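You operate a simulated robot arm through the tools that you are given. There is no shell and no other tool. Be economical: measure what you need, move in short steps, check, and stop when the job is done.

You are at the controls of a simulated robot arm. One attempt, no reset.

Task
Load the dressed rod from the yellow tray, try the green ring, pass it or send it back.
Fine: clamp it in the ring gauge rest for the try. Green tray if the ring slides on, else the yellow tray again. Slide back, clamp open.

Only the result counts: the job must be done as asked and must still hold three seconds after the hand-in. Knocking over, shifting, dropping, spilling or breaking anything else fails it.

Robot
A 7-joint arm with a two-finger parallel gripper, fixed in place. Base frame: the origin is at the foot of the arm, x ahead of it, y to its left, z up; the work surface is at about z = 0. Readings come in mm, degrees, newtons and seconds.
With the tool pointing down near the work surface it reaches from about 220 to 580 mm from the base axis. Its first joint turns from -66.0 to 66.0 degrees. Payload 2.5 kg.
Tool frame: the origin (TCP) lies between the finger pads and is the grasp point; the fingertips stand 23 mm ahead of it; z points along the fingers, y is the line along which they close. The gripper opens to 94 mm. The fingers are 38 mm wide and 10 mm thick; the gripper's body (54 by 96 mm) begins 39 mm behind the TCP.
Orientation is that of the tool frame in the base frame, as a unit quaternion [w, x, y, z]. With the fingers straight down and closing along the base's y, the tool's x points along the base's -x, its y along +y and its z along -z.

Tools
- The arm moves only by the tool nudge_tool. Its argument "increments" is a list of rows, each an object of numbers (a shift or turn left out is 0, a gripper value left out holds the last): "x", "y", "z": the shift along the tool's x, y, z in mm; "rx", "ry", "rz": the turn, a rotation vector about the tool's x, y, z in degrees. In form: [{"x": .., "y": .., "z": .., "rx": .., "ry": .., "rz": ..}, ...]. A call has 1 to 10 rows; each row shifts and turns the commanded pose from where the row before left it, along the tool's axes as they then stand. "grip" is the gripper command, from -1 (fully open) to 1 (shut), values between in proportion, set as the call begins (left out, the last holds). Each row takes 0.2 s and may step no farther than 50 mm and 8.6 degrees from the row before; otherwise, or with a gripper value out of range, the whole call is refused. Where a pose cannot be reached the arm comes as near as it can. A force on the tool above 60 N (or 10 N above the force at the start of the call, whichever is more), or a blocked arm, ends the call early, and 0.2 s more pass. The fingers move at their own pace (about 108 mm/s each) and stop on an object; they squeeze with about 24 N. The grip force told is the motor's: it shows also when the fingers shut on nothing. Time passes only in rows, and 0.2 s behind the last, so rows that do not move let the fingers close. It gives the time, the measured TCP pose, the force on the tool (base axes), the opening and the grip force at its end, in the units of the frame above (readings bear some noise), with the torque about the TCP (base axes, N m) and any sound that the robot's microphone picked up, and new pictures: "views" is both (left out), scene, wrist or none.
- Cameras (640 x 400 px; columns grow to the right, rows downward): "scene" is fixed at [105.8, -400.8, 544.3]; the picture's right is [0.91, -0.41, 0.00], its down [-0.23, -0.51, -0.83] and it looks along [0.34, 0.75, -0.56] (base axes); focal length 214 px, centre (320, 200). "wrist" rides on the gripper at [86, 16, -75] in the tool frame; the picture's right is [-0.18, 0.98, 0.00], its down [-0.58, -0.11, -0.81] and it looks along [-0.79, -0.15, 0.59] (tool axes); focal length 243 px, centre (320, 200).
- probe_pixels(camera, pixels): there is no depth. For up to 12 entries [column, row, z] of the newest picture of that camera ("zoom" is the newest enlarged one), the place [x, y] in the base frame at which the ray of that pixel passes the height z, good to about 2 mm. The clock stands still meanwhile.
- close_up(camera, box): a new picture of the part [left, top, right, bottom] of that camera's present view, enlarged. The clock stands still meanwhile.
- close_job(): hands the job in; it is judged then, once.

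Work in short steps. Measure before you move; look again where a grasp or a placing could have gone wrong, and mend it. You have 80 turns and 200 pictures in all, those below and enlarged ones among them. Open the gripper and draw the arm clear of the work before you hand the job in, unless the task says otherwise; then end with one line.

The tools are called as name(argument=value, ...) on one line, values as JSON. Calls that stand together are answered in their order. nudge_tool: Moves the arm, as the interface text tells. Its arguments: {"type":"object","properties":{"increments":{"type":"array"},"grip":{"type":"number"},"views":{"type":"string","enum":["both","scene","wrist","none"]}},"required":["increments"]} The other tools are called the same way: probe_pixels (camera, pixels) gives the place at which the rays of pixels pass given heights; close_up (camera, box) takes an enlarged picture of a part of a camera's view; close_job () hands the job in.

At the start:

```text
clock: 0.0
position: [322.6, -97.2, 483.5]
tcp_rot: [0.001, 0.0, 1.0, 0.0]
contact_force: [-0.1, -0.2, 0.5]
ft_torque: [0.02, -0.02, -0.02]
width: 94.0
grip_force: 0.0
```

scene: 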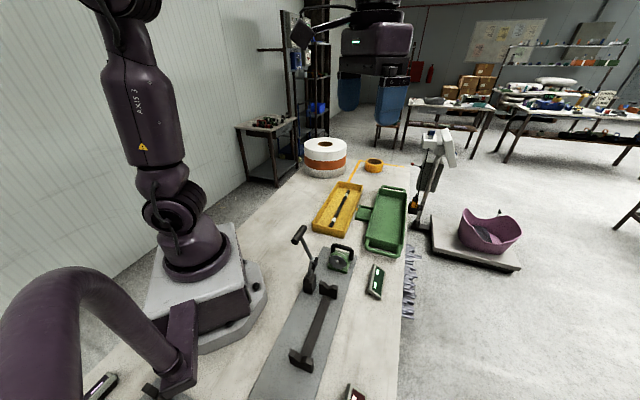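
wrist: 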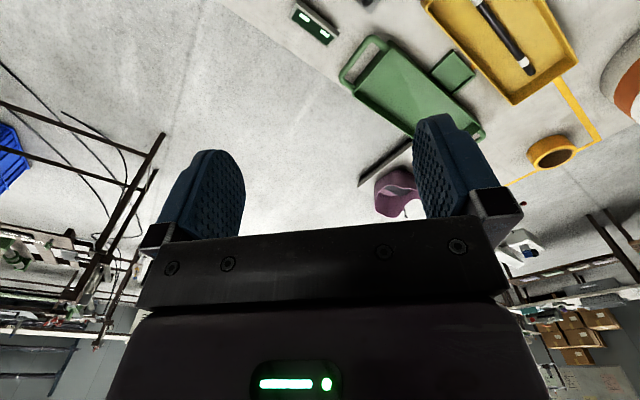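

The scene shows a yellow tray with a rod at about (340,210), a green tray at (385,220), and a fixture with a lever and a green part at (340,258). I'll enlarge these first.

close_up(camera="scene", box=[240, 220, 420, 400])

close_up(camera="scene", box=[290, 160, 430, 270])

```text
2.22 times, centred on (330, 310) of scene
```

zoom: 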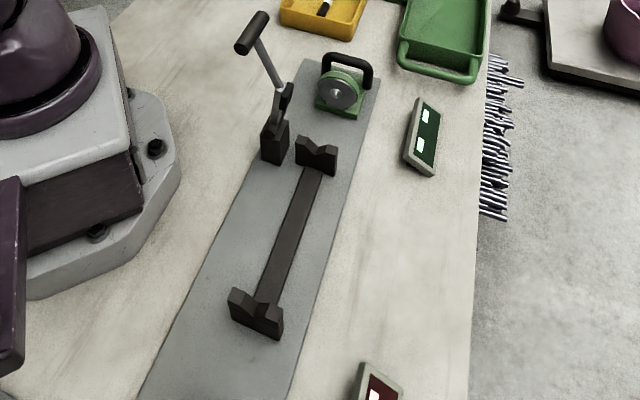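

```text
3.64 times, centred on (360, 215) of scene
```

zoom: 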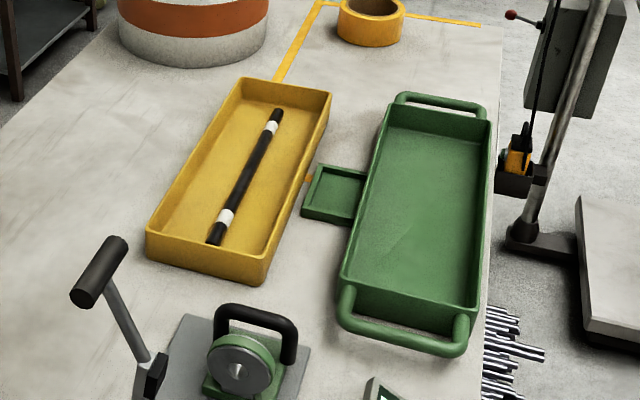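

I'm measuring the key points on the scene picture, with guesses for the heights.

probe_pixels(camera="zoom", pixels=[[277, 112, 12], [213, 242, 12], [272, 128, 12], [226, 217, 12], [147, 250, 0], [262, 284, 0], [245, 80, 25], [330, 95, 25], [345, 285, 25], [465, 315, 25], [390, 110, 25], [490, 122, 25]])

probe_pixels(camera="scene", pixels=[[308, 285, 40], [329, 286, 40], [329, 300, 5], [314, 286, 5], [292, 348, 40], [316, 356, 40], [316, 368, 5], [330, 268, 5], [350, 272, 5], [342, 249, 70], [299, 234, 110], [309, 291, 5]])

close_up(camera="scene", box=[280, 220, 370, 310])

close_up(camera="scene", box=[270, 310, 410, 400])

```text
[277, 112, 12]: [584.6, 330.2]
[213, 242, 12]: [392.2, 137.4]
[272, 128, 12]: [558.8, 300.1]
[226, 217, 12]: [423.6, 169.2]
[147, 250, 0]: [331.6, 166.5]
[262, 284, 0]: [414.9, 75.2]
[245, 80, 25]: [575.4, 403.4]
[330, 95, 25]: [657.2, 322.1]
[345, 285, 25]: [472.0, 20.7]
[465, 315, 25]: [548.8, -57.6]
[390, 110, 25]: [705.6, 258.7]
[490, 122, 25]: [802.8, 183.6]
```

```text
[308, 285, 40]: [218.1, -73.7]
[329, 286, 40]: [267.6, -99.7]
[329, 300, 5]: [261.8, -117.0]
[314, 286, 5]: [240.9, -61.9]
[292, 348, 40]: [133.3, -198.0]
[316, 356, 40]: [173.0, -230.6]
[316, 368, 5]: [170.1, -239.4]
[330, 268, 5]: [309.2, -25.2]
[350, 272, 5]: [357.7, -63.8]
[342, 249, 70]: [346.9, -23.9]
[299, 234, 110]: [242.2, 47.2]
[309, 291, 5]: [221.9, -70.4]
```

```text
4.44 times, centred on (325, 265) of scene
```

zoom: 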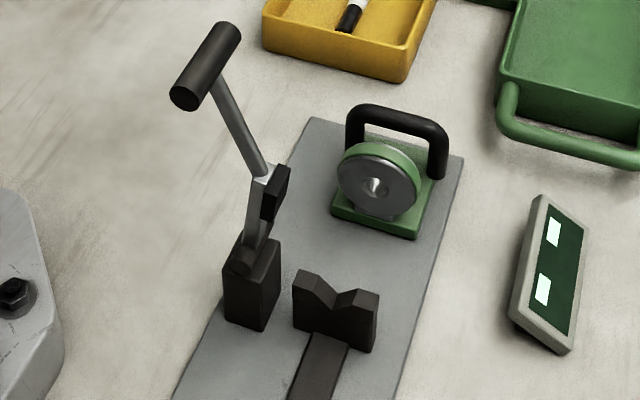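

```text
4.44 times, centred on (340, 355) of scene
```

zoom: 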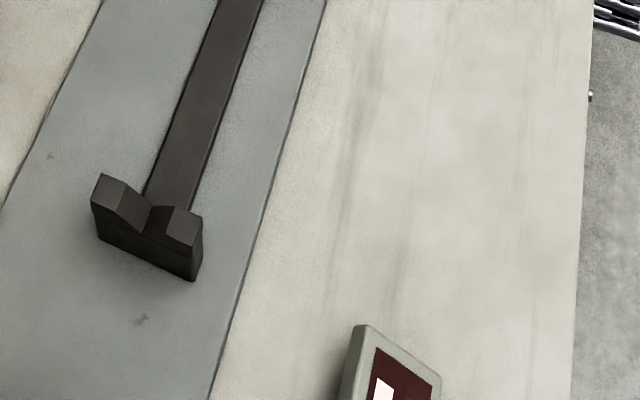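

I'm moving over toward the yellow tray and yawing 45° to look along the rod (it runs from about (392,137) to (585,330)).

nudge_tool(increments=[{"x": -1.2, "y": 29.5, "z": 39}, {"x": -1.2, "y": 29.5, "z": 39}, {"x": -1.2, "y": 29.5, "z": 39}, {"x": -1.2, "y": 29.5, "z": 39}, {"x": -1.2, "y": 29.5, "z": 39}, {"x": -1.2, "y": 29.5, "z": 39}], views="none")

nudge_tool(increments=[{"rz": -7.5}, {"rz": -7.5}, {"rz": -7.5}, {"rz": -7.5}, {"rz": -7.5}, {"rz": -7.5}])

```text
clock: 1.4
position: [328.3, 77.3, 247.0]
tcp_rot: [0.0, 0.0, 1.0, 0.0]
contact_force: [0.7, 0.5, 0.1]
ft_torque: [0.0, -0.02, 0.0]
width: 94.3
grip_force: 0.1
```

```text
clock: 2.8
position: [330.0, 78.7, 250.0]
tcp_rot: [0.001, -0.384, 0.923, 0.0]
contact_force: [0.2, -0.8, 0.3]
ft_torque: [0.01, 0.0, -0.01]
width: 93.8
grip_force: 0.1
```

scene: 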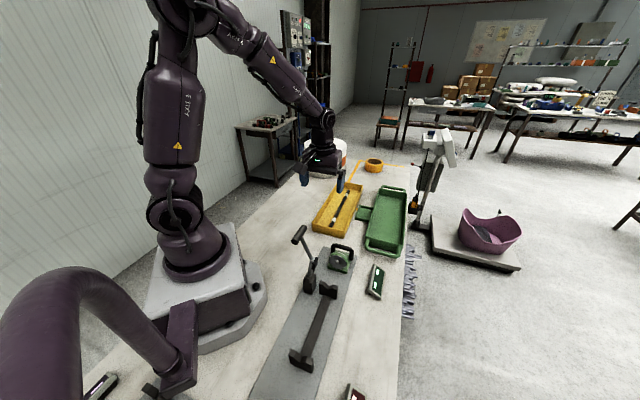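
wrist: 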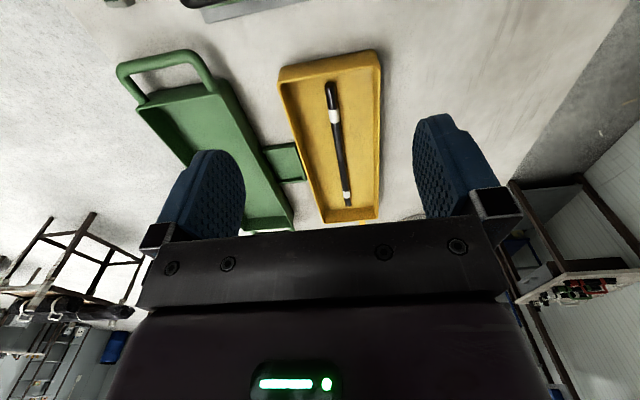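

The rod is visible from pixel (331,82) to (347,203) of the wrist view. I'll enlarge it and measure.

close_up(camera="wrist", box=[260, 40, 420, 230])

probe_pixels(camera="wrist", pixels=[[331, 82, 12], [347, 205, 12], [334, 118, 12], [346, 192, 12], [278, 70, 30], [378, 50, 30], [380, 217, 30], [324, 222, 30], [150, 65, 40], [194, 48, 40]])

close_up(camera="wrist", box=[80, 0, 360, 120])

```text
2.11 times, centred on (340, 135) of wrist
```

zoom: 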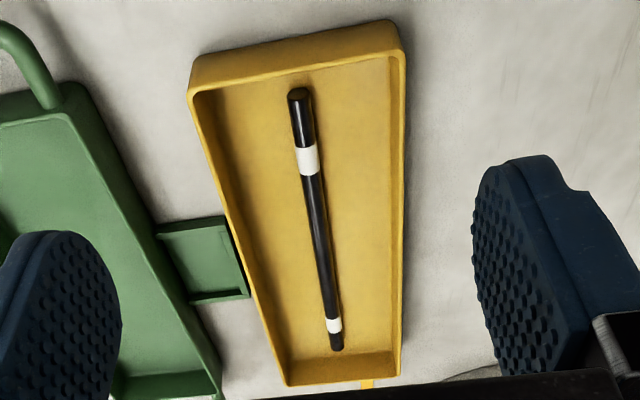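

```text
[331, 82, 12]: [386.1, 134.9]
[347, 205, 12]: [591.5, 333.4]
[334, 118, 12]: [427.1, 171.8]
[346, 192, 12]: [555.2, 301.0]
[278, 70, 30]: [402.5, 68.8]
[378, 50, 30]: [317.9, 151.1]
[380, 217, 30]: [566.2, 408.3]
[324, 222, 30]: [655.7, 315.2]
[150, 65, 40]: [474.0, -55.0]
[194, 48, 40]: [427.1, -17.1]
```

```text
2.29 times, centred on (220, 60) of wrist
```

zoom: 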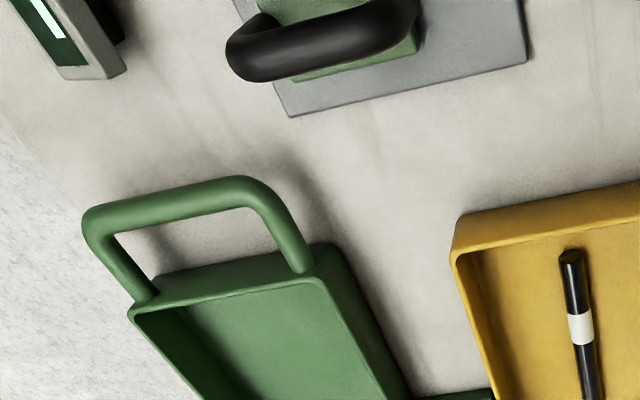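

Both cameras agree on the rod: centre about (489,234), at 45°. The white bands are about 185 mm apart, probably matching the V spacing. Next I'll look at the rest from above, on the base side.

nudge_tool(increments=[{"x": 41, "y": -15.6, "z": -16}, {"x": 41, "y": -15.6, "z": -16}, {"x": 41, "y": -15.6, "z": -16}, {"x": 41, "y": -15.6, "z": -16}, {"x": 41, "y": -15.6, "z": -16}], views="none")

nudge_tool(increments=[{"rz": 8.1}, {"rz": 8.1}, {"rz": 8.1}, {"rz": 8.1}, {"rz": 8.1}, {"rz": 8.1}, {"rz": 8.1}, {"rz": 8.1}, {"rz": 8.1}, {"rz": 8.1}], views="wrist")

```text
clock: 4.0
position: [240.2, -119.6, 329.5]
tcp_rot: [0.0, -0.383, 0.924, 0.0]
contact_force: [-0.8, 1.0, 0.1]
ft_torque: [0.0, 0.03, 0.02]
width: 94.0
grip_force: 0.0
```

```text
clock: 6.2
position: [240.5, -121.0, 329.6]
tcp_rot: [0.0, 0.311, 0.95, 0.0]
contact_force: [-0.1, -0.7, -0.5]
ft_torque: [0.02, 0.02, 0.0]
width: 93.9
grip_force: 0.1
```

wrist: 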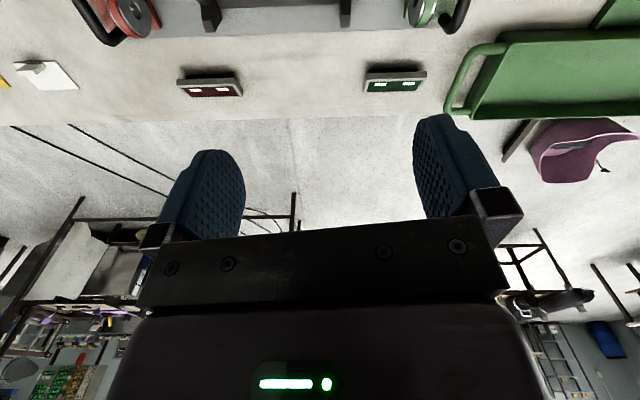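

There's also a red ring at the far end of the rest, which I'll leave alone. I'm tilting the tool so the camera looks down on the whole rest.

nudge_tool(increments=[{"ry": 8}, {"ry": 8}, {"ry": 8}, {"ry": 8}], views="wrist")

```text
clock: 7.2
position: [239.6, -122.1, 329.1]
tcp_rot: [-0.263, 0.297, 0.914, 0.085]
contact_force: [0.3, -0.2, -0.2]
ft_torque: [-0.01, 0.0, -0.06]
width: 93.9
grip_force: 0.0
```

wrist: 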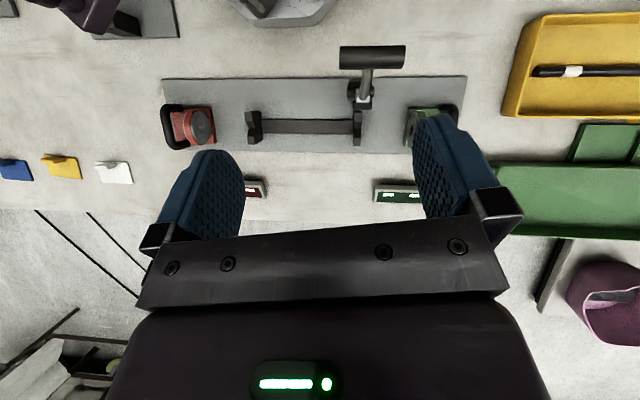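

The whole rest is now in view. I'll enlarge it and measure the V blocks, the rings and the lever.

close_up(camera="wrist", box=[150, 30, 480, 200])

probe_pixels(camera="wrist", pixels=[[254, 111, 40], [254, 143, 40], [250, 128, 30], [357, 111, 40], [357, 143, 40], [357, 128, 30], [163, 78, 2], [163, 150, 2], [466, 77, 2], [210, 126, 40], [458, 115, 60], [372, 56, 120]])

```text
1.94 times, centred on (315, 115) of wrist
```

zoom: 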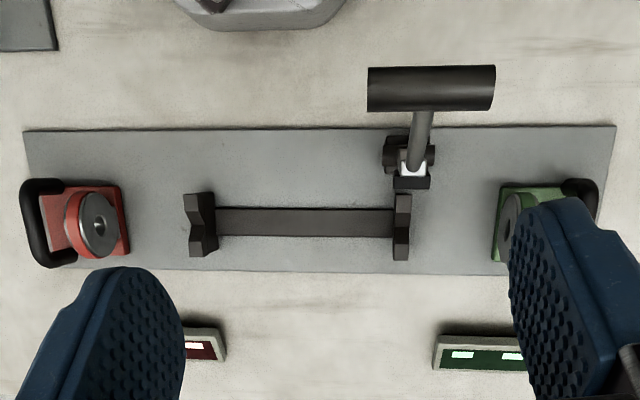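

```text
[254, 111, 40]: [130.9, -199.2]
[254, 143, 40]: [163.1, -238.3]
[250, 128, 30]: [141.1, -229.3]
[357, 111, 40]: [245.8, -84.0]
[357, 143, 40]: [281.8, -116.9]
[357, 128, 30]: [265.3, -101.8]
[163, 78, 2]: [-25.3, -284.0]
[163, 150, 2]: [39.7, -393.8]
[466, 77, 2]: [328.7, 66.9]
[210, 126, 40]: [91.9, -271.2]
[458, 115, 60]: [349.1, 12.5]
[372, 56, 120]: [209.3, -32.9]
```

The rest runs at about 45°, the same as the rod. I'll enlarge the V blocks in both cameras to triangulate their height and positions.

close_up(camera="wrist", box=[230, 85, 390, 185])

close_up(camera="scene", box=[270, 260, 370, 380])

```text
4.00 times, centred on (310, 135) of wrist
```

zoom: 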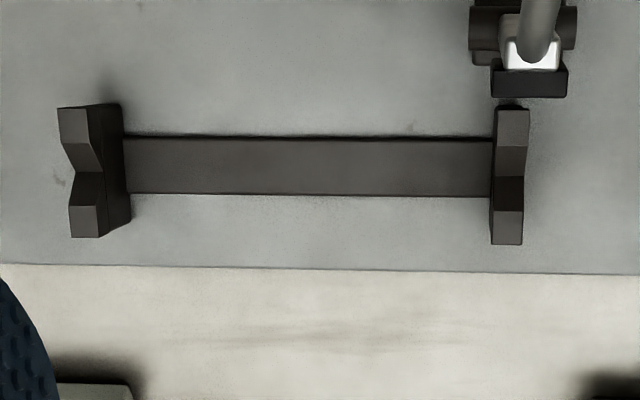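

```text
3.33 times, centred on (320, 320) of scene
```

zoom: 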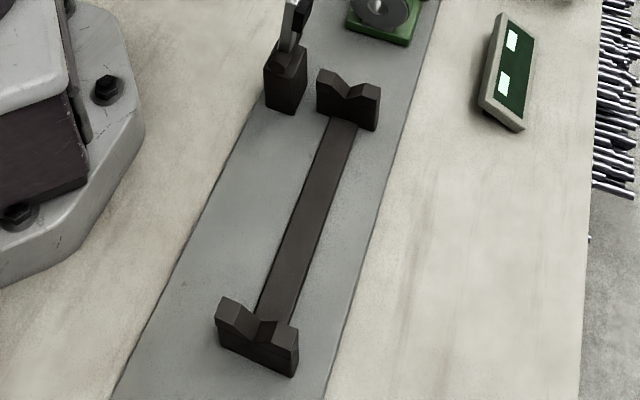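

I'm probing the matched corners of the V blocks at two heights in each camera.

probe_pixels(camera="wrist", pixels=[[353.75, 112.5, 30], [353.75, 112.5, 60], [353.5, 145.75, 30], [353.5, 145.75, 60], [354, 129.5, 20], [354, 129.5, 50], [252.5, 111.3, 30], [252.5, 111.3, 60], [254.5, 144, 30], [254.5, 144, 60], [256, 128, 20], [256, 128, 50]])

probe_pixels(camera="scene", pixels=[[319.4, 285.2, 30], [319.4, 285.2, 60], [336.5, 290.9, 30], [336.5, 290.9, 60], [327.8, 289.7, 20], [327.8, 289.7, 50], [292, 349.4, 30], [292, 349.4, 60], [313.4, 358.4, 30], [313.4, 358.4, 60], [303, 357, 20], [303, 357, 50]])

```text
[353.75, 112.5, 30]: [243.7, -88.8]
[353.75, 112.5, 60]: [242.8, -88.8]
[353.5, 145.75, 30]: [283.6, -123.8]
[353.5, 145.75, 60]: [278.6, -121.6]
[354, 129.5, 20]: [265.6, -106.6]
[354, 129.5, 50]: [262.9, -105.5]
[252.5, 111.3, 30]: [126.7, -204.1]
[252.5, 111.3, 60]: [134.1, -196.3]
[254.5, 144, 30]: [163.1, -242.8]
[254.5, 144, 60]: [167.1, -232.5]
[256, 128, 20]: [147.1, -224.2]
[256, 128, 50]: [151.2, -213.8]
```

```text
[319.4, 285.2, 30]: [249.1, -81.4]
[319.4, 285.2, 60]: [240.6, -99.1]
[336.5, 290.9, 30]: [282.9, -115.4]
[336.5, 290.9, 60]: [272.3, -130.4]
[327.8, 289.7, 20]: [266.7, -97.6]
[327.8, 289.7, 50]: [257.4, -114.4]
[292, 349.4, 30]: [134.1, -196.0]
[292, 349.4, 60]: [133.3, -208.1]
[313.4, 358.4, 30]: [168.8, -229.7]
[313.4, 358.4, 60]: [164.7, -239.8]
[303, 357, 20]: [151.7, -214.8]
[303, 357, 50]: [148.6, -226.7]
```

The front V is at about (266,-104) and the far V at (149,-220), with tops at z≈43 and notches at z≈35. Next I want a view along the axis, showing the V profile, the ring and the lever linkage.

nudge_tool(increments=[{"ry": -8}, {"ry": -8}, {"ry": -8}, {"ry": -8}], views="none")

nudge_tool(increments=[{"rz": -8.1}, {"rz": -8.1}, {"rz": -8.1}, {"rz": -8.1}, {"rz": -8.1}, {"rz": -8.1}, {"rz": -8.1}, {"rz": -8.1}, {"rz": -8.1}, {"rz": -8.1}], views="none")

nudge_tool(increments=[{"x": 20, "y": 0, "z": 30}, {"x": 20, "y": 0, "z": 30}, {"x": 20, "y": 0, "z": 30}, {"x": 20, "y": 0, "z": 30}, {}], views="wrist")

```text
clock: 8.2
position: [240.5, -119.8, 329.5]
tcp_rot: [0.0, 0.309, 0.951, 0.0]
contact_force: [0.3, 0.8, -0.4]
ft_torque: [0.01, 0.0, -0.01]
width: 94.0
grip_force: 0.0
```

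```text
clock: 10.4
position: [239.7, -121.9, 330.7]
tcp_rot: [0.0, -0.384, 0.923, 0.0]
contact_force: [0.1, -0.8, 0.1]
ft_torque: [0.01, 0.0, 0.0]
width: 94.0
grip_force: 0.1
```

```text
clock: 11.6
position: [183.4, -177.8, 210.0]
tcp_rot: [0.0, -0.383, 0.924, 0.0]
contact_force: [0.4, 0.2, -0.8]
ft_torque: [-0.01, 0.05, -0.01]
width: 94.5
grip_force: 0.0
```

wrist: 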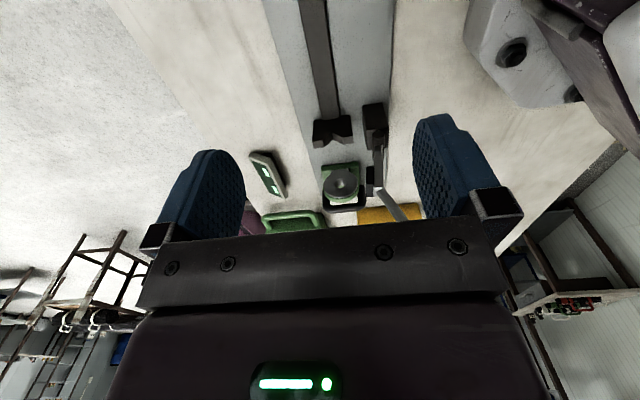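

I'll enlarge the V, ring and lever in this inverted view.

close_up(camera="wrist", box=[280, 90, 440, 230])

probe_pixels(camera="wrist", pixels=[[341, 185, 40], [341, 185, 50], [341, 185, 60], [333, 133, 35], [333, 133, 45]])

probe_pixels(camera="scene", pixels=[[337.6, 261.9, 40], [337.6, 261.9, 50], [337.6, 261.9, 60]])

```text
2.86 times, centred on (360, 160) of wrist
```

zoom: 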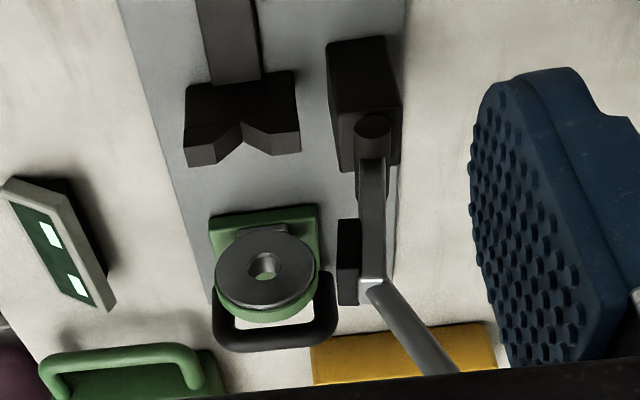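

```text
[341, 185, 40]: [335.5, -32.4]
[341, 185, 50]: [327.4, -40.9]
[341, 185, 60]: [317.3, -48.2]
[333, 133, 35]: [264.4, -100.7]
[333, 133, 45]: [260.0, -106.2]
```

```text
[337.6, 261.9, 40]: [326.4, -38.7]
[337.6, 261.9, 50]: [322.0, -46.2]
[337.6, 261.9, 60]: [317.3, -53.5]
```

I'm triangulating the lever points in both cameras: pivot, elbow and T-bar.

probe_pixels(camera="wrist", pixels=[[378.5, 134.5, 30], [378.5, 134.5, 50], [378.2, 190.8, 80], [378.2, 190.8, 110], [404.5, 219, 100], [404.5, 219, 130]])

probe_pixels(camera="scene", pixels=[[307.7, 279.6, 30], [307.7, 279.6, 50], [311.9, 260, 80], [311.9, 260, 110], [294.8, 241.6, 120], [294.8, 241.6, 150], [294.8, 241.6, 180], [304.3, 227.2, 120], [304.3, 227.2, 150], [304.3, 227.2, 180]])

```text
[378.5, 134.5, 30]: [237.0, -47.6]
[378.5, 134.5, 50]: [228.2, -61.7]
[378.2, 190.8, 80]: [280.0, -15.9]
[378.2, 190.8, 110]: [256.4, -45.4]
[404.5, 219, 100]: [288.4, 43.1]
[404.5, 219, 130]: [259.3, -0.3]
```

```text
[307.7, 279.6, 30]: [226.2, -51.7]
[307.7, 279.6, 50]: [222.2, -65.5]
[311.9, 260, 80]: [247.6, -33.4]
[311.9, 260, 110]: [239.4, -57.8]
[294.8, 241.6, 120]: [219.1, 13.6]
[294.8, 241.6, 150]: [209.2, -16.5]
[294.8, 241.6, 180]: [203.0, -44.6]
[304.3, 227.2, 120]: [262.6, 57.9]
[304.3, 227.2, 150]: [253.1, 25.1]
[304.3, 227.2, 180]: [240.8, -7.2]
```

The lever pivot is at about z 47. The T-bar is at about z 195, on the base side, and it swings over the V. I'll fetch the rod first, so I'm raising the tool, narrowing the gripper and travelling to above the tray.

nudge_tool(increments=[{"z": -45}, {"x": -45, "y": 7}, {"x": -46, "y": 7}, {"x": -46, "y": 7}, {"x": -46, "y": 7}, {"x": -46, "y": 7}, {"x": -46, "y": 7}, {"x": -46, "y": 7}, {"x": -46, "y": 7}], grip=0.1, views="none")

nudge_tool(increments=[{"x": -46, "y": 6, "z": 10}, {"x": -46, "y": 6, "z": 10}, {"x": -46, "y": 6, "z": 10}, {"z": 40}, {"z": 35}], views="both")

```text
clock: 13.6
position: [402.7, 120.8, 254.9]
tcp_rot: [0.0, -0.383, 0.924, 0.0]
contact_force: [0.9, 0.5, 0.0]
ft_torque: [0.02, -0.03, 0.0]
width: 42.3
grip_force: 0.1
```

```text
clock: 14.8
position: [487.4, 232.9, 147.9]
tcp_rot: [0.0, -0.384, 0.923, 0.0]
contact_force: [-0.5, 0.1, -0.2]
ft_torque: [-0.02, 0.02, 0.02]
width: 42.3
grip_force: 0.0
```

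scene: 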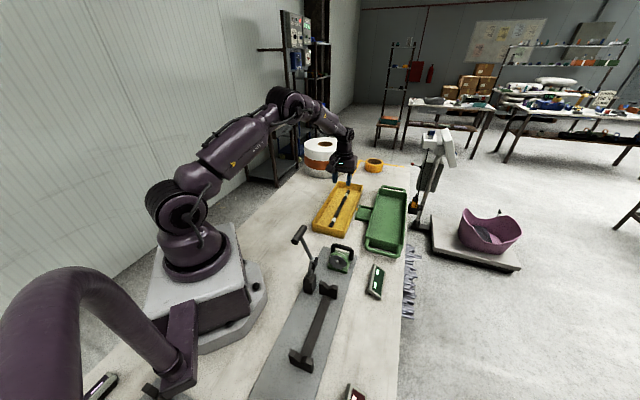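
wrist: 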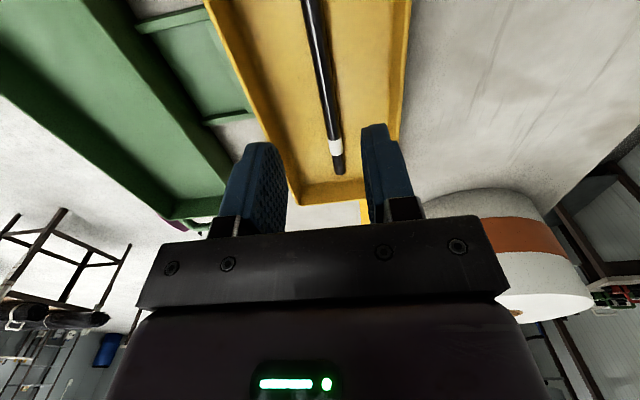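

I'll measure the rod precisely from here, then descend.

close_up(camera="wrist", box=[260, 0, 420, 190])

probe_pixels(camera="wrist", pixels=[[310, 30, 12], [325, 90, 12], [340, 172, 12], [335, 147, 12], [333, 140, 12], [338, 157, 12], [230, 0, 5], [408, 0, 5]])

```text
2.11 times, centred on (340, 95) of wrist
```

zoom: 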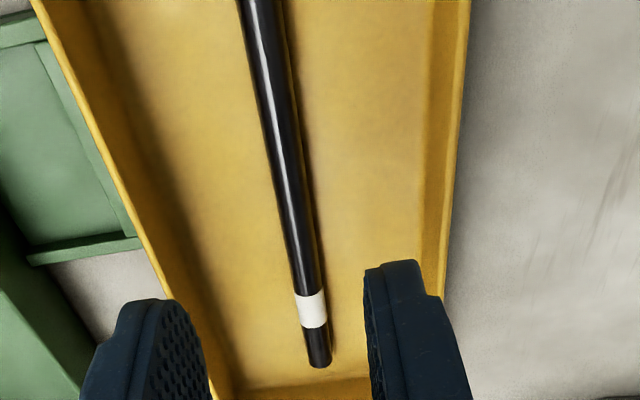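

```text
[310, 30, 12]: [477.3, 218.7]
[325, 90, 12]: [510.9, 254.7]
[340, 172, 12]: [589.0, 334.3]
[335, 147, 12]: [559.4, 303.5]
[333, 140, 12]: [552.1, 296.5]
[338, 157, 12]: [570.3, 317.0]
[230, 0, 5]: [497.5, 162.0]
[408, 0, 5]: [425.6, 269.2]
```

The rod is about 15 mm thick and roughly on the tool axis, so I'm shifting 1.5 mm sideways and descending in steps.

nudge_tool(increments=[{"x": -2, "y": -1.5, "z": 40}, {"z": 40}, {"z": 25}, {"z": 7}, {"z": 6}, {}], views="wrist")

```text
clock: 16.2
position: [490.7, 231.6, 31.1]
tcp_rot: [0.0, -0.382, 0.924, 0.0]
contact_force: [0.4, -0.9, -0.2]
ft_torque: [-0.04, 0.0, 0.01]
width: 42.6
grip_force: 0.1
```

wrist: 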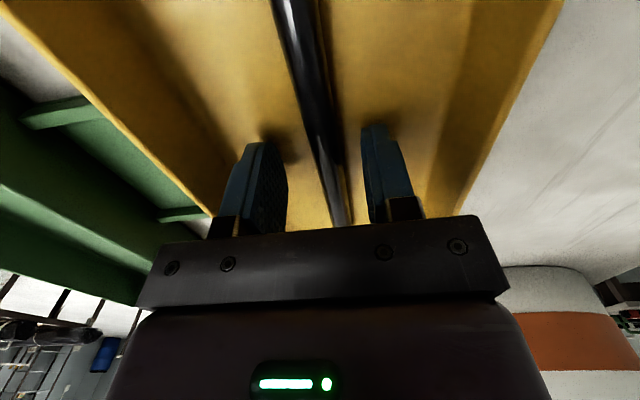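

The rod lies between the fingers with no contact. I'm going 2 mm lower and closing.

nudge_tool(increments=[{"z": 2}], views="none")

nudge_tool(increments=[{}, {}, {}], grip=1, views="wrist")

```text
clock: 16.6
position: [491.3, 230.8, 29.3]
tcp_rot: [0.0, -0.383, 0.924, -0.001]
contact_force: [0.9, -0.2, 0.5]
ft_torque: [0.01, 0.03, 0.01]
width: 42.3
grip_force: 0.1
```

```text
clock: 17.4
position: [491.4, 231.4, 29.5]
tcp_rot: [0.0, -0.382, 0.924, 0.0]
contact_force: [0.2, -0.1, 1.6]
ft_torque: [0.01, 0.02, 0.01]
width: 14.1
grip_force: 23.6
```

wrist: 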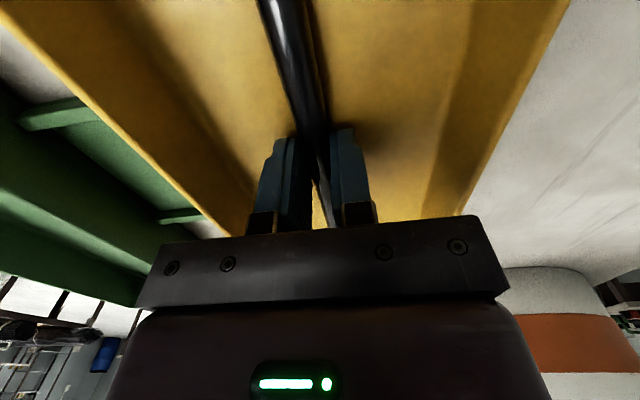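

The grip reads 14.1 mm at 23.6 N, so the rod is held. I'm lifting it and looking.

nudge_tool(increments=[{"z": -15}, {"z": -35}, {"z": -45}, {"z": -45}, {"z": -45}, {"z": -45}, {}], views="both")

```text
clock: 19.0
position: [490.4, 233.2, 259.7]
tcp_rot: [0.0, -0.383, 0.924, 0.0]
contact_force: [0.0, 0.9, -0.8]
ft_torque: [0.0, 0.03, 0.03]
width: 13.9
grip_force: 23.8
```

scene: 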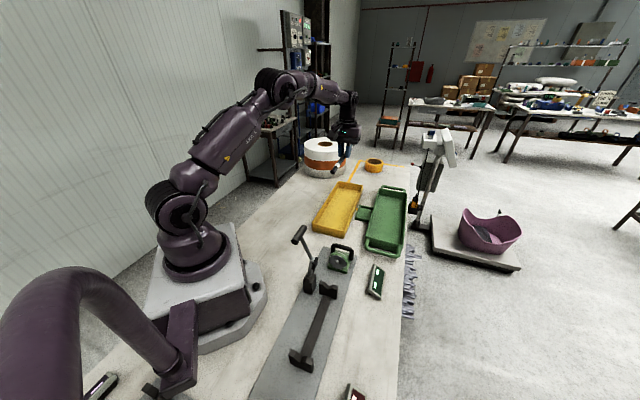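
wrist: 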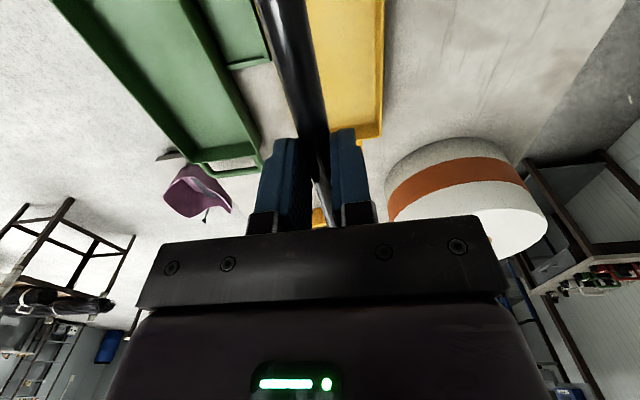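

Held level with no torque. I'm carrying it at height to above the rest, going sideways to the V line first and then along it.

nudge_tool(increments=[{"z": -15, "y": -39.7}, {"y": -39.8}, {"x": 47.8}, {"x": 47.8}, {"x": 47.8}, {"x": 47.8}, {"x": 47.8}, {"x": 47.8}, {"x": 47.8}, {"x": 47.8}], views="none")

nudge_tool(increments=[{"x": 47.8}, {"x": 48.3}, {"z": 40}, {"z": 40}, {"z": 40}, {"z": 20}, {}], views="both")

```text
clock: 21.2
position: [274.4, -92.4, 272.7]
tcp_rot: [0.0, -0.384, 0.923, -0.001]
contact_force: [-0.4, -0.9, -0.4]
ft_torque: [0.0, 0.0, 0.04]
width: 13.9
grip_force: 23.7
```

```text
clock: 22.8
position: [207.8, -161.8, 134.1]
tcp_rot: [0.0, -0.383, 0.924, 0.0]
contact_force: [-0.3, -0.4, -0.8]
ft_torque: [0.0, -0.01, 0.01]
width: 14.2
grip_force: 24.1
```

scene: 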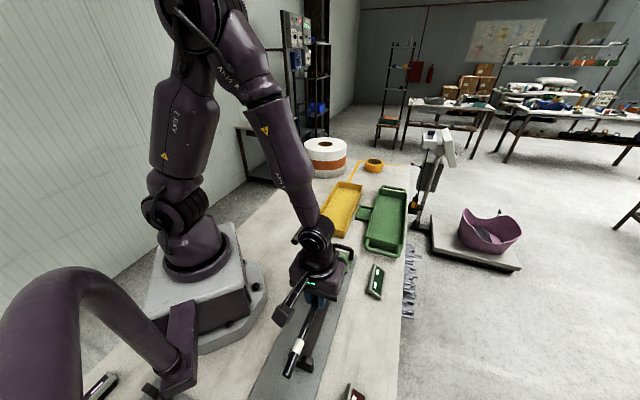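
wrist: 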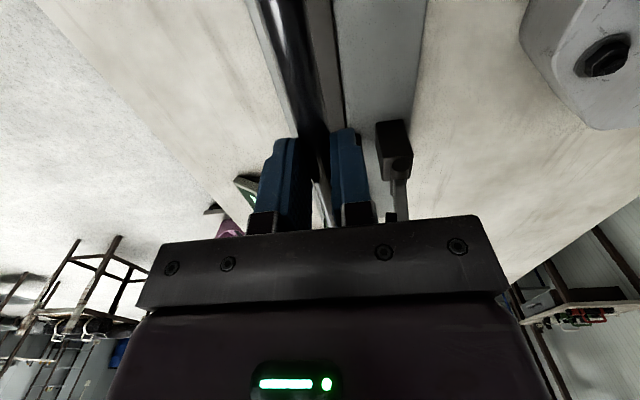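

The rod hangs above the rest at z≈115. I'm checking its position with an enlarged scene view.

close_up(camera="scene", box=[250, 240, 390, 400])

close_up(camera="wrist", box=[200, 0, 460, 240])

probe_pixels(camera="scene", pixels=[[288, 374, 115], [296, 346, 115]])

```text
2.50 times, centred on (320, 320) of scene
```

zoom: 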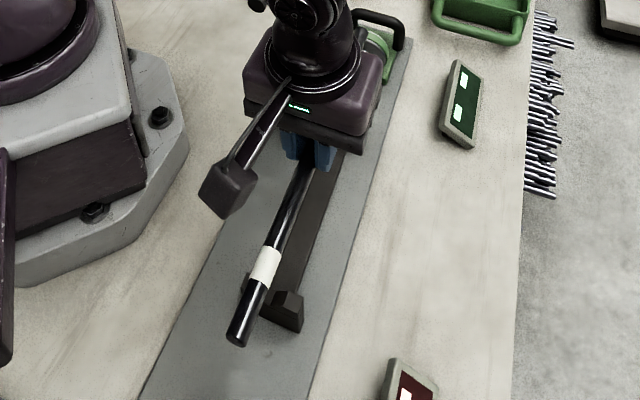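

```text
1.67 times, centred on (330, 120) of wrist
```

zoom: 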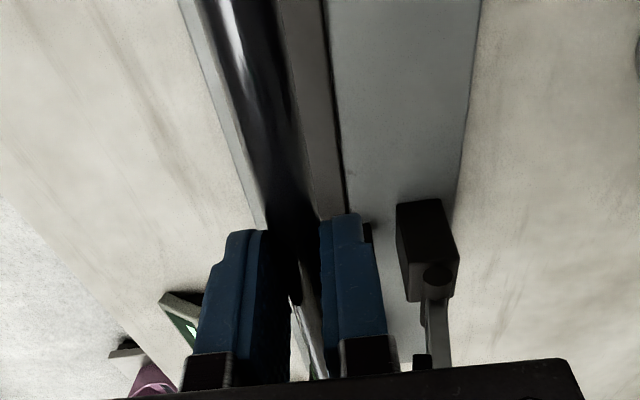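

```text
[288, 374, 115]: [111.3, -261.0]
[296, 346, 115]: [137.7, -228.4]
```

The rod end reads (111,-261), as expected. I'm lowering to 10 mm above the seat and checking how it lines up with the V.

nudge_tool(increments=[{"z": 25}, {"z": 20}, {"z": 11}, {}], views="scene")

close_up(camera="scene", box=[270, 310, 340, 390])

```text
clock: 23.8
position: [208.8, -162.0, 79.3]
tcp_rot: [0.0, -0.382, 0.924, 0.0]
contact_force: [0.4, -0.1, -1.2]
ft_torque: [-0.01, -0.03, 0.0]
width: 13.9
grip_force: 23.9
```

scene: 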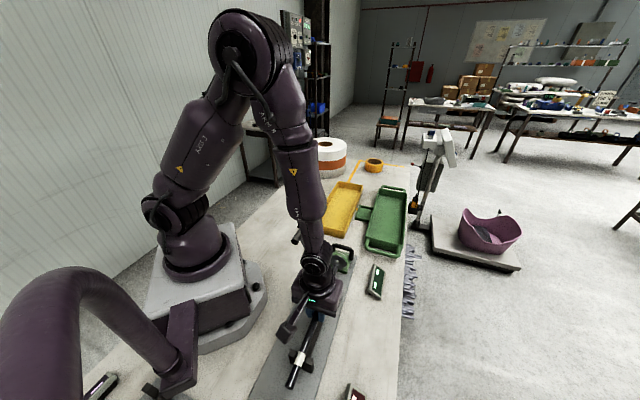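

```text
5.00 times, centred on (305, 350) of scene
```

zoom: 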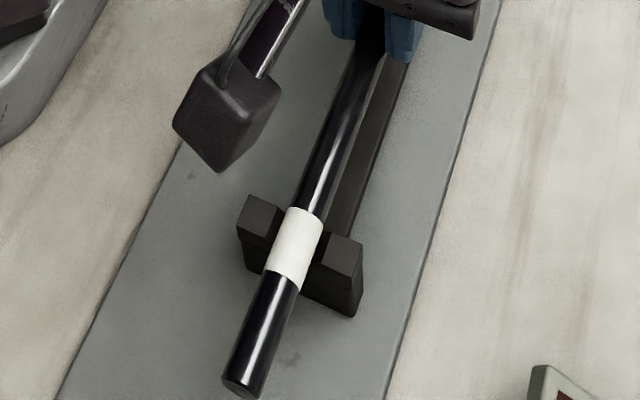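

The band sits over the far V and looks well centred. I'm descending gently and reading the force.

nudge_tool(increments=[{"z": 3}, {"z": 3}, {"z": 3}, {}], views="none")

nudge_tool(increments=[{"z": 2}, {}], views="none")

```text
clock: 24.8
position: [209.3, -161.7, 70.3]
tcp_rot: [-0.001, -0.383, 0.924, 0.001]
contact_force: [-2.1, 2.5, 4.1]
ft_torque: [0.1, -0.02, 0.12]
width: 14.1
grip_force: 24.1
```

```text
clock: 25.4
position: [207.8, -160.9, 66.6]
tcp_rot: [-0.002, -0.383, 0.924, 0.002]
contact_force: [-11.6, 8.8, 14.5]
ft_torque: [0.13, 0.18, 0.09]
width: 13.9
grip_force: 23.8
```

Contact force on the tool points in -w (x -11.6, y +8.8), so the rod is riding on the outer V flank. I'm shifting 2 mm toward the base side.

nudge_tool(increments=[{"y": 2}, {}], views="none")

```text
clock: 26.0
position: [206.9, -161.1, 67.3]
tcp_rot: [0.0, -0.383, 0.924, 0.0]
contact_force: [-6.7, 6.2, 2.0]
ft_torque: [0.12, 0.11, -0.02]
width: 14.2
grip_force: 24.1
```

nudge_tool(increments=[{"y": 1.5}, {"z": 1.5}, {}], views="scene")

close_up(camera="scene", box=[270, 310, 340, 390])

```text
clock: 26.8
position: [207.4, -159.6, 65.4]
tcp_rot: [0.001, -0.382, 0.924, -0.001]
contact_force: [-0.9, 2.8, 17.5]
ft_torque: [0.1, 0.0, -0.07]
width: 14.1
grip_force: 24.0
```

scene: 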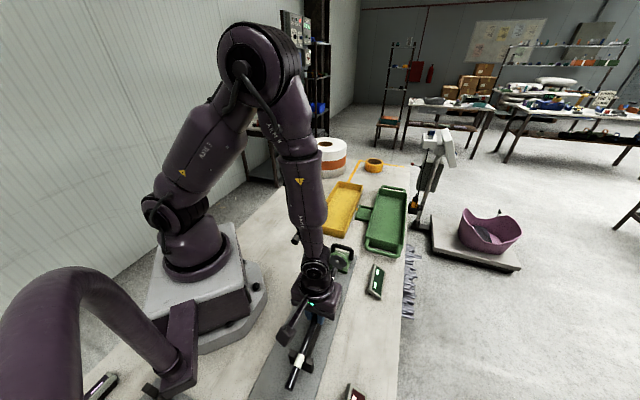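

```text
5.00 times, centred on (305, 350) of scene
```

zoom: 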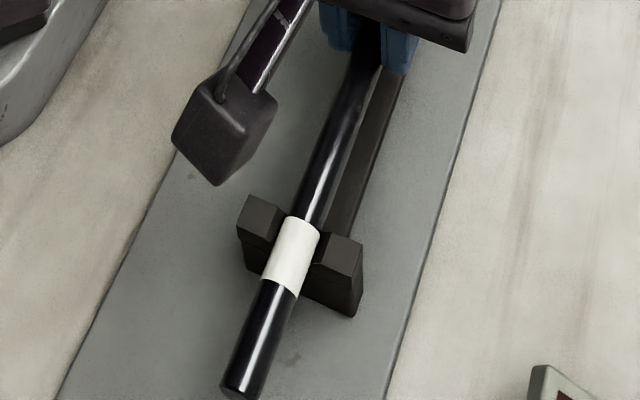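

A vertical force of 17.5 N with almost none sideways means the rod is seated. I'll relax 1.5 mm, open, and retreat upward.

nudge_tool(increments=[{"z": -1.5}, {}], views="none")

nudge_tool(increments=[{}, {}], grip=0.1, views="none")

nudge_tool(increments=[{"z": -15}, {"z": -35}, {"z": -45}, {"z": -45}, {"z": -45}, {}], views="both")

```text
clock: 27.4
position: [206.3, -159.5, 67.5]
tcp_rot: [0.0, -0.383, 0.924, 0.001]
contact_force: [0.3, 0.3, -0.1]
ft_torque: [0.02, 0.01, 0.02]
width: 14.1
grip_force: 24.0
```

```text
clock: 28.0
position: [206.7, -160.0, 68.7]
tcp_rot: [0.0, -0.382, 0.924, 0.0]
contact_force: [0.9, 0.0, 0.1]
ft_torque: [0.01, -0.02, 0.01]
width: 42.5
grip_force: 0.0
```

```text
clock: 29.4
position: [206.7, -157.5, 253.2]
tcp_rot: [0.0, -0.383, 0.924, 0.0]
contact_force: [0.0, 0.1, -0.6]
ft_torque: [0.0, -0.01, 0.0]
width: 42.6
grip_force: 0.1
```

scene: 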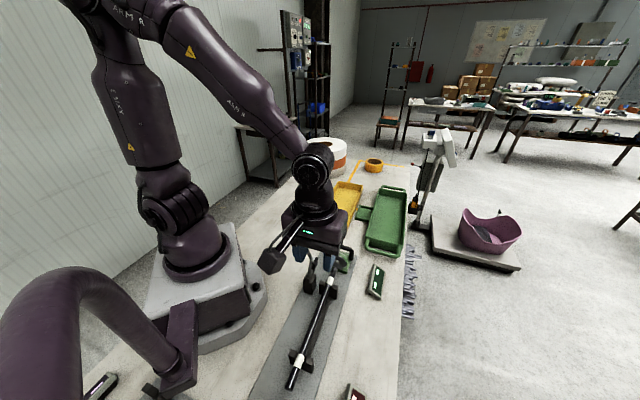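
wrist: 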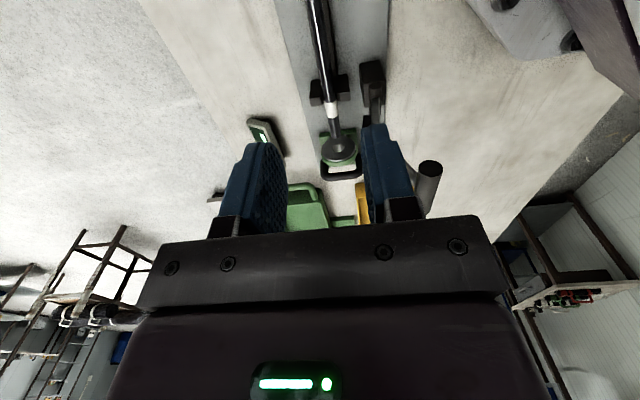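

The rod rests in both V's. Now I'll locate the T-bar end at wrist pixel (430,168) and look at the rod's ends.

probe_pixels(camera="wrist", pixels=[[430, 168, 150], [430, 168, 180], [430, 168, 200], [430, 168, 215]])

close_up(camera="wrist", box=[280, 40, 460, 220])

close_up(camera="scene", box=[260, 220, 380, 400])

```text
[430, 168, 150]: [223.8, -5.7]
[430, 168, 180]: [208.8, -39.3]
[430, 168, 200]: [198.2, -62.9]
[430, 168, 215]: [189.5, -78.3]
```

```text
2.22 times, centred on (370, 130) of wrist
```

zoom: 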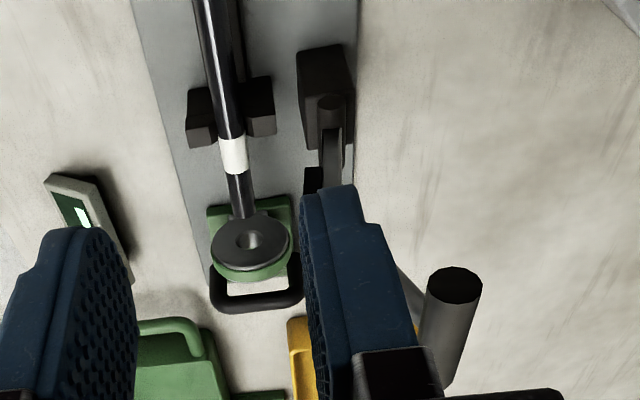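

```text
2.22 times, centred on (320, 310) of scene
```

zoom: 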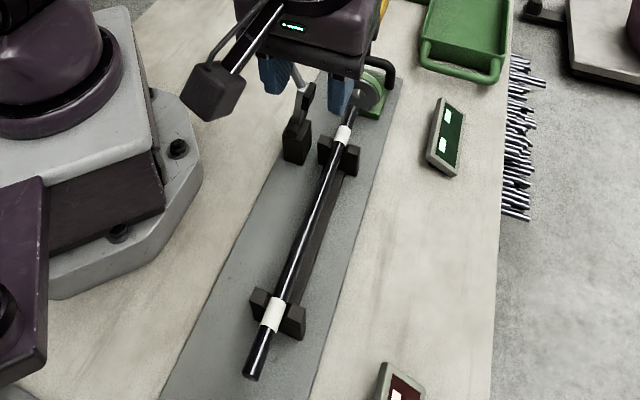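

The T-bar end triangulates to (198,-63,200) in both cameras. That puts the bar at s 96–144 along the rest, 185 mm across and z 200. I'll straddle it from above with a 30 mm opening and push it over with the base-side finger.

nudge_tool(increments=[{"z": -9}, {"x": -29, "y": 24}, {"x": -29, "y": 24}, {"x": -28, "y": 24.5}, {}], grip=0.36, views="both")

```text
clock: 30.6
position: [215.5, -45.6, 261.6]
tcp_rot: [0.0, -0.383, 0.924, 0.0]
contact_force: [0.0, 0.4, -0.4]
ft_torque: [0.01, -0.01, -0.04]
width: 30.0
grip_force: 0.1
```

scene: 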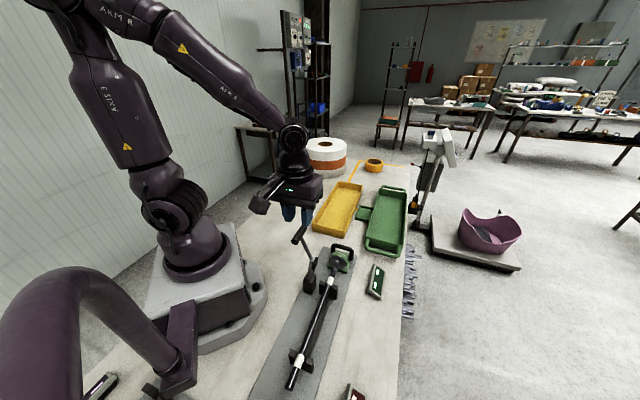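
wrist: 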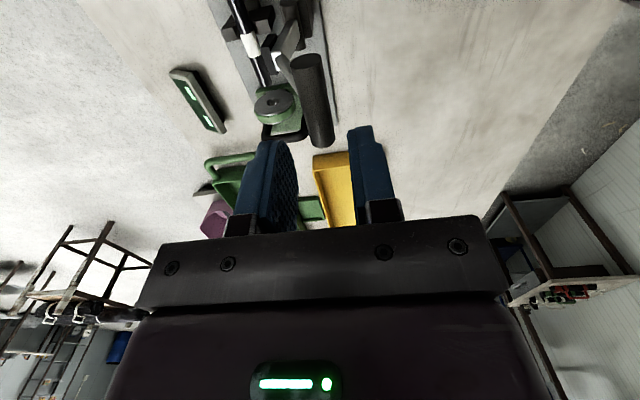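

I'm verifying the bar's position from this view before descending.

probe_pixels(camera="wrist", pixels=[[308, 58, 200], [297, 62, 200], [324, 62, 200], [310, 140, 200], [334, 142, 200], [306, 142, 200]])

close_up(camera="wrist", box=[220, 0, 420, 200])

```text
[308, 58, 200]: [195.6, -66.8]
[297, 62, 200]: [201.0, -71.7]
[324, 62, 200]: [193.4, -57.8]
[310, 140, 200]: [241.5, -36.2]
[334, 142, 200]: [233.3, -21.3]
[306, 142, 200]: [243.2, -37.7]
```

```text
2.00 times, centred on (320, 100) of wrist
```

zoom: 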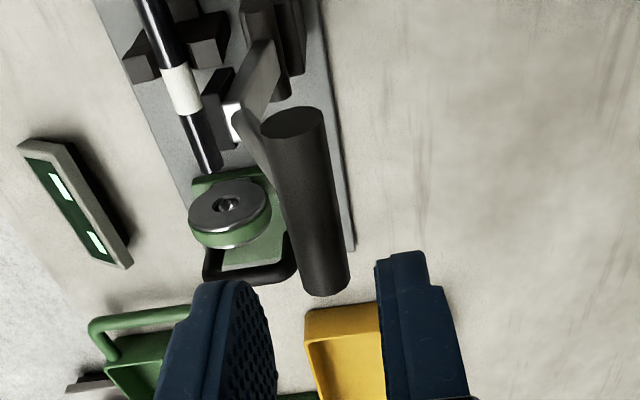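

The bar is centred at about 186 mm across and 18 mm thick, well between the open fingers. I'm descending around it.

nudge_tool(increments=[{"y": -1.5, "z": 20}, {"z": 20}, {"z": 11}, {}], views="both")

```text
clock: 31.6
position: [215.3, -48.0, 210.1]
tcp_rot: [-0.001, -0.382, 0.924, 0.0]
contact_force: [0.5, 0.7, -0.1]
ft_torque: [0.03, -0.01, 0.03]
width: 30.3
grip_force: 0.1
```

scene: 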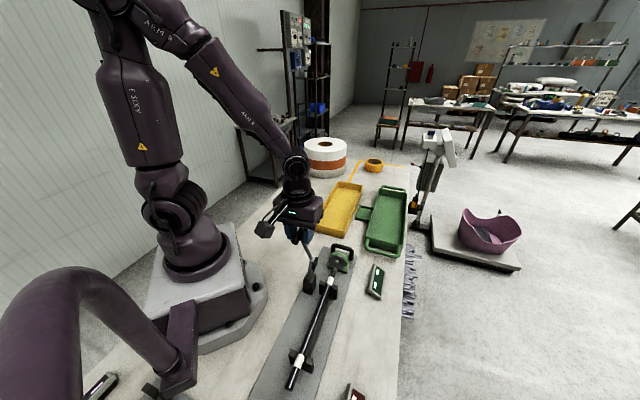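
wrist: 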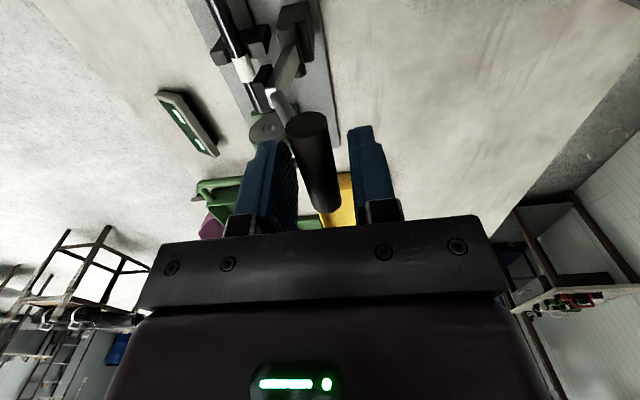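

The bar is between the fingers with no contact. I'm pushing across (tool -y) in small steps along the arc.

nudge_tool(increments=[{"y": -6}, {"y": -8, "z": -1}, {"y": -9, "z": -1}, {}], views="scene")

```text
clock: 32.6
position: [233.1, -64.9, 211.7]
tcp_rot: [0.0, -0.383, 0.924, 0.0]
contact_force: [0.4, 0.6, -0.3]
ft_torque: [0.01, 0.01, 0.0]
width: 30.3
grip_force: 0.5
```

scene: 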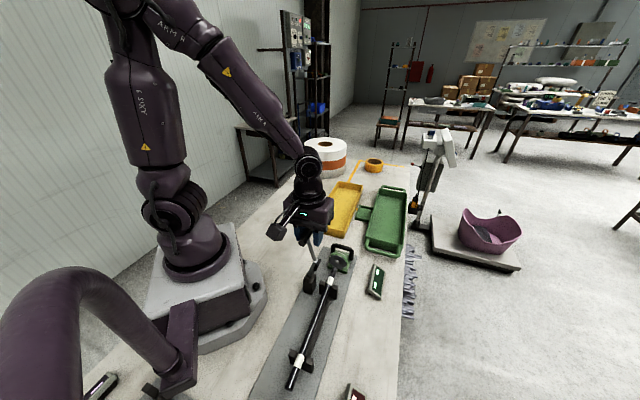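

The lever follows with little force, so I'm continuing along the arc.

nudge_tool(increments=[{"y": -13}, {"y": -12.5}, {"y": -13, "z": 2}, {"y": -13.5, "z": 3}, {"y": -12.5, "z": 4}, {"y": -12.5, "z": 5}, {}], views="both")

```text
clock: 34.2
position: [287.3, -119.5, 197.2]
tcp_rot: [0.0, -0.383, 0.924, 0.001]
contact_force: [0.8, -0.6, -0.9]
ft_torque: [-0.02, 0.01, 0.01]
width: 30.3
grip_force: 0.0
```

scene: 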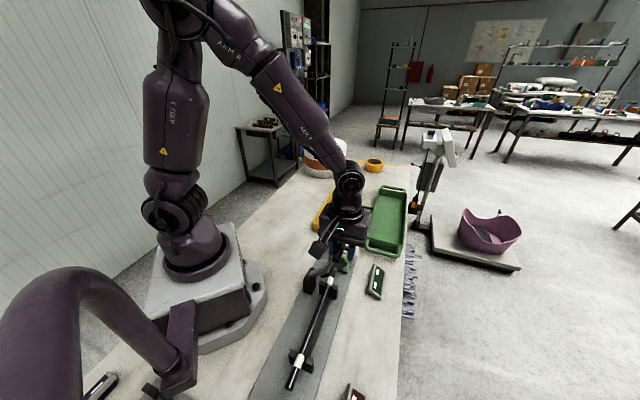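
wrist: 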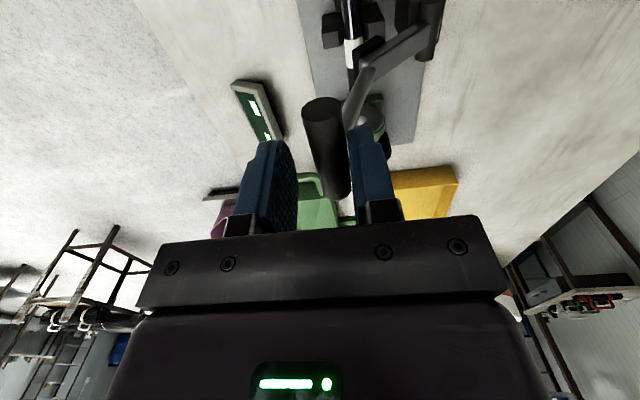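

The base-side finger is driving the bar nicely. I'm continuing to about 50° of tilt.

nudge_tool(increments=[{"y": -12, "z": 6}, {"y": -11.5, "z": 7}, {"y": -10, "z": 8}, {"y": -10, "z": 8}, {}], views="both")

```text
clock: 35.4
position: [318.3, -149.0, 170.3]
tcp_rot: [-0.002, -0.384, 0.923, 0.001]
contact_force: [-6.8, 9.9, -9.2]
ft_torque: [0.11, 0.0, -0.07]
width: 35.5
grip_force: 5.9
```

scene: 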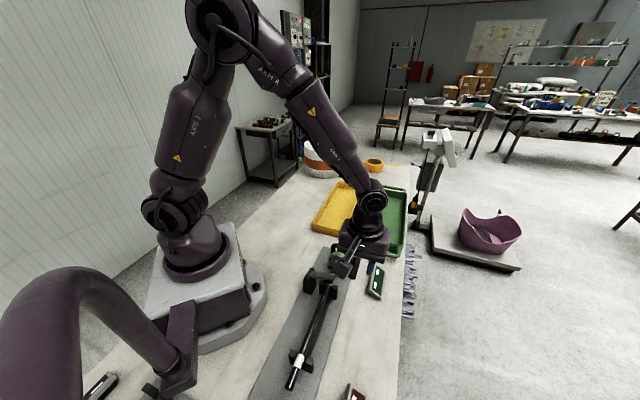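
wrist: 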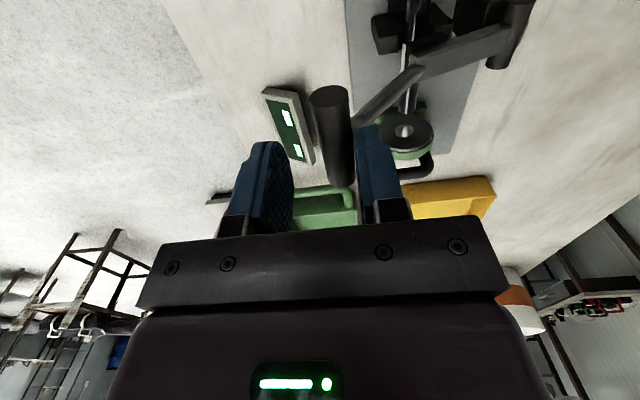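

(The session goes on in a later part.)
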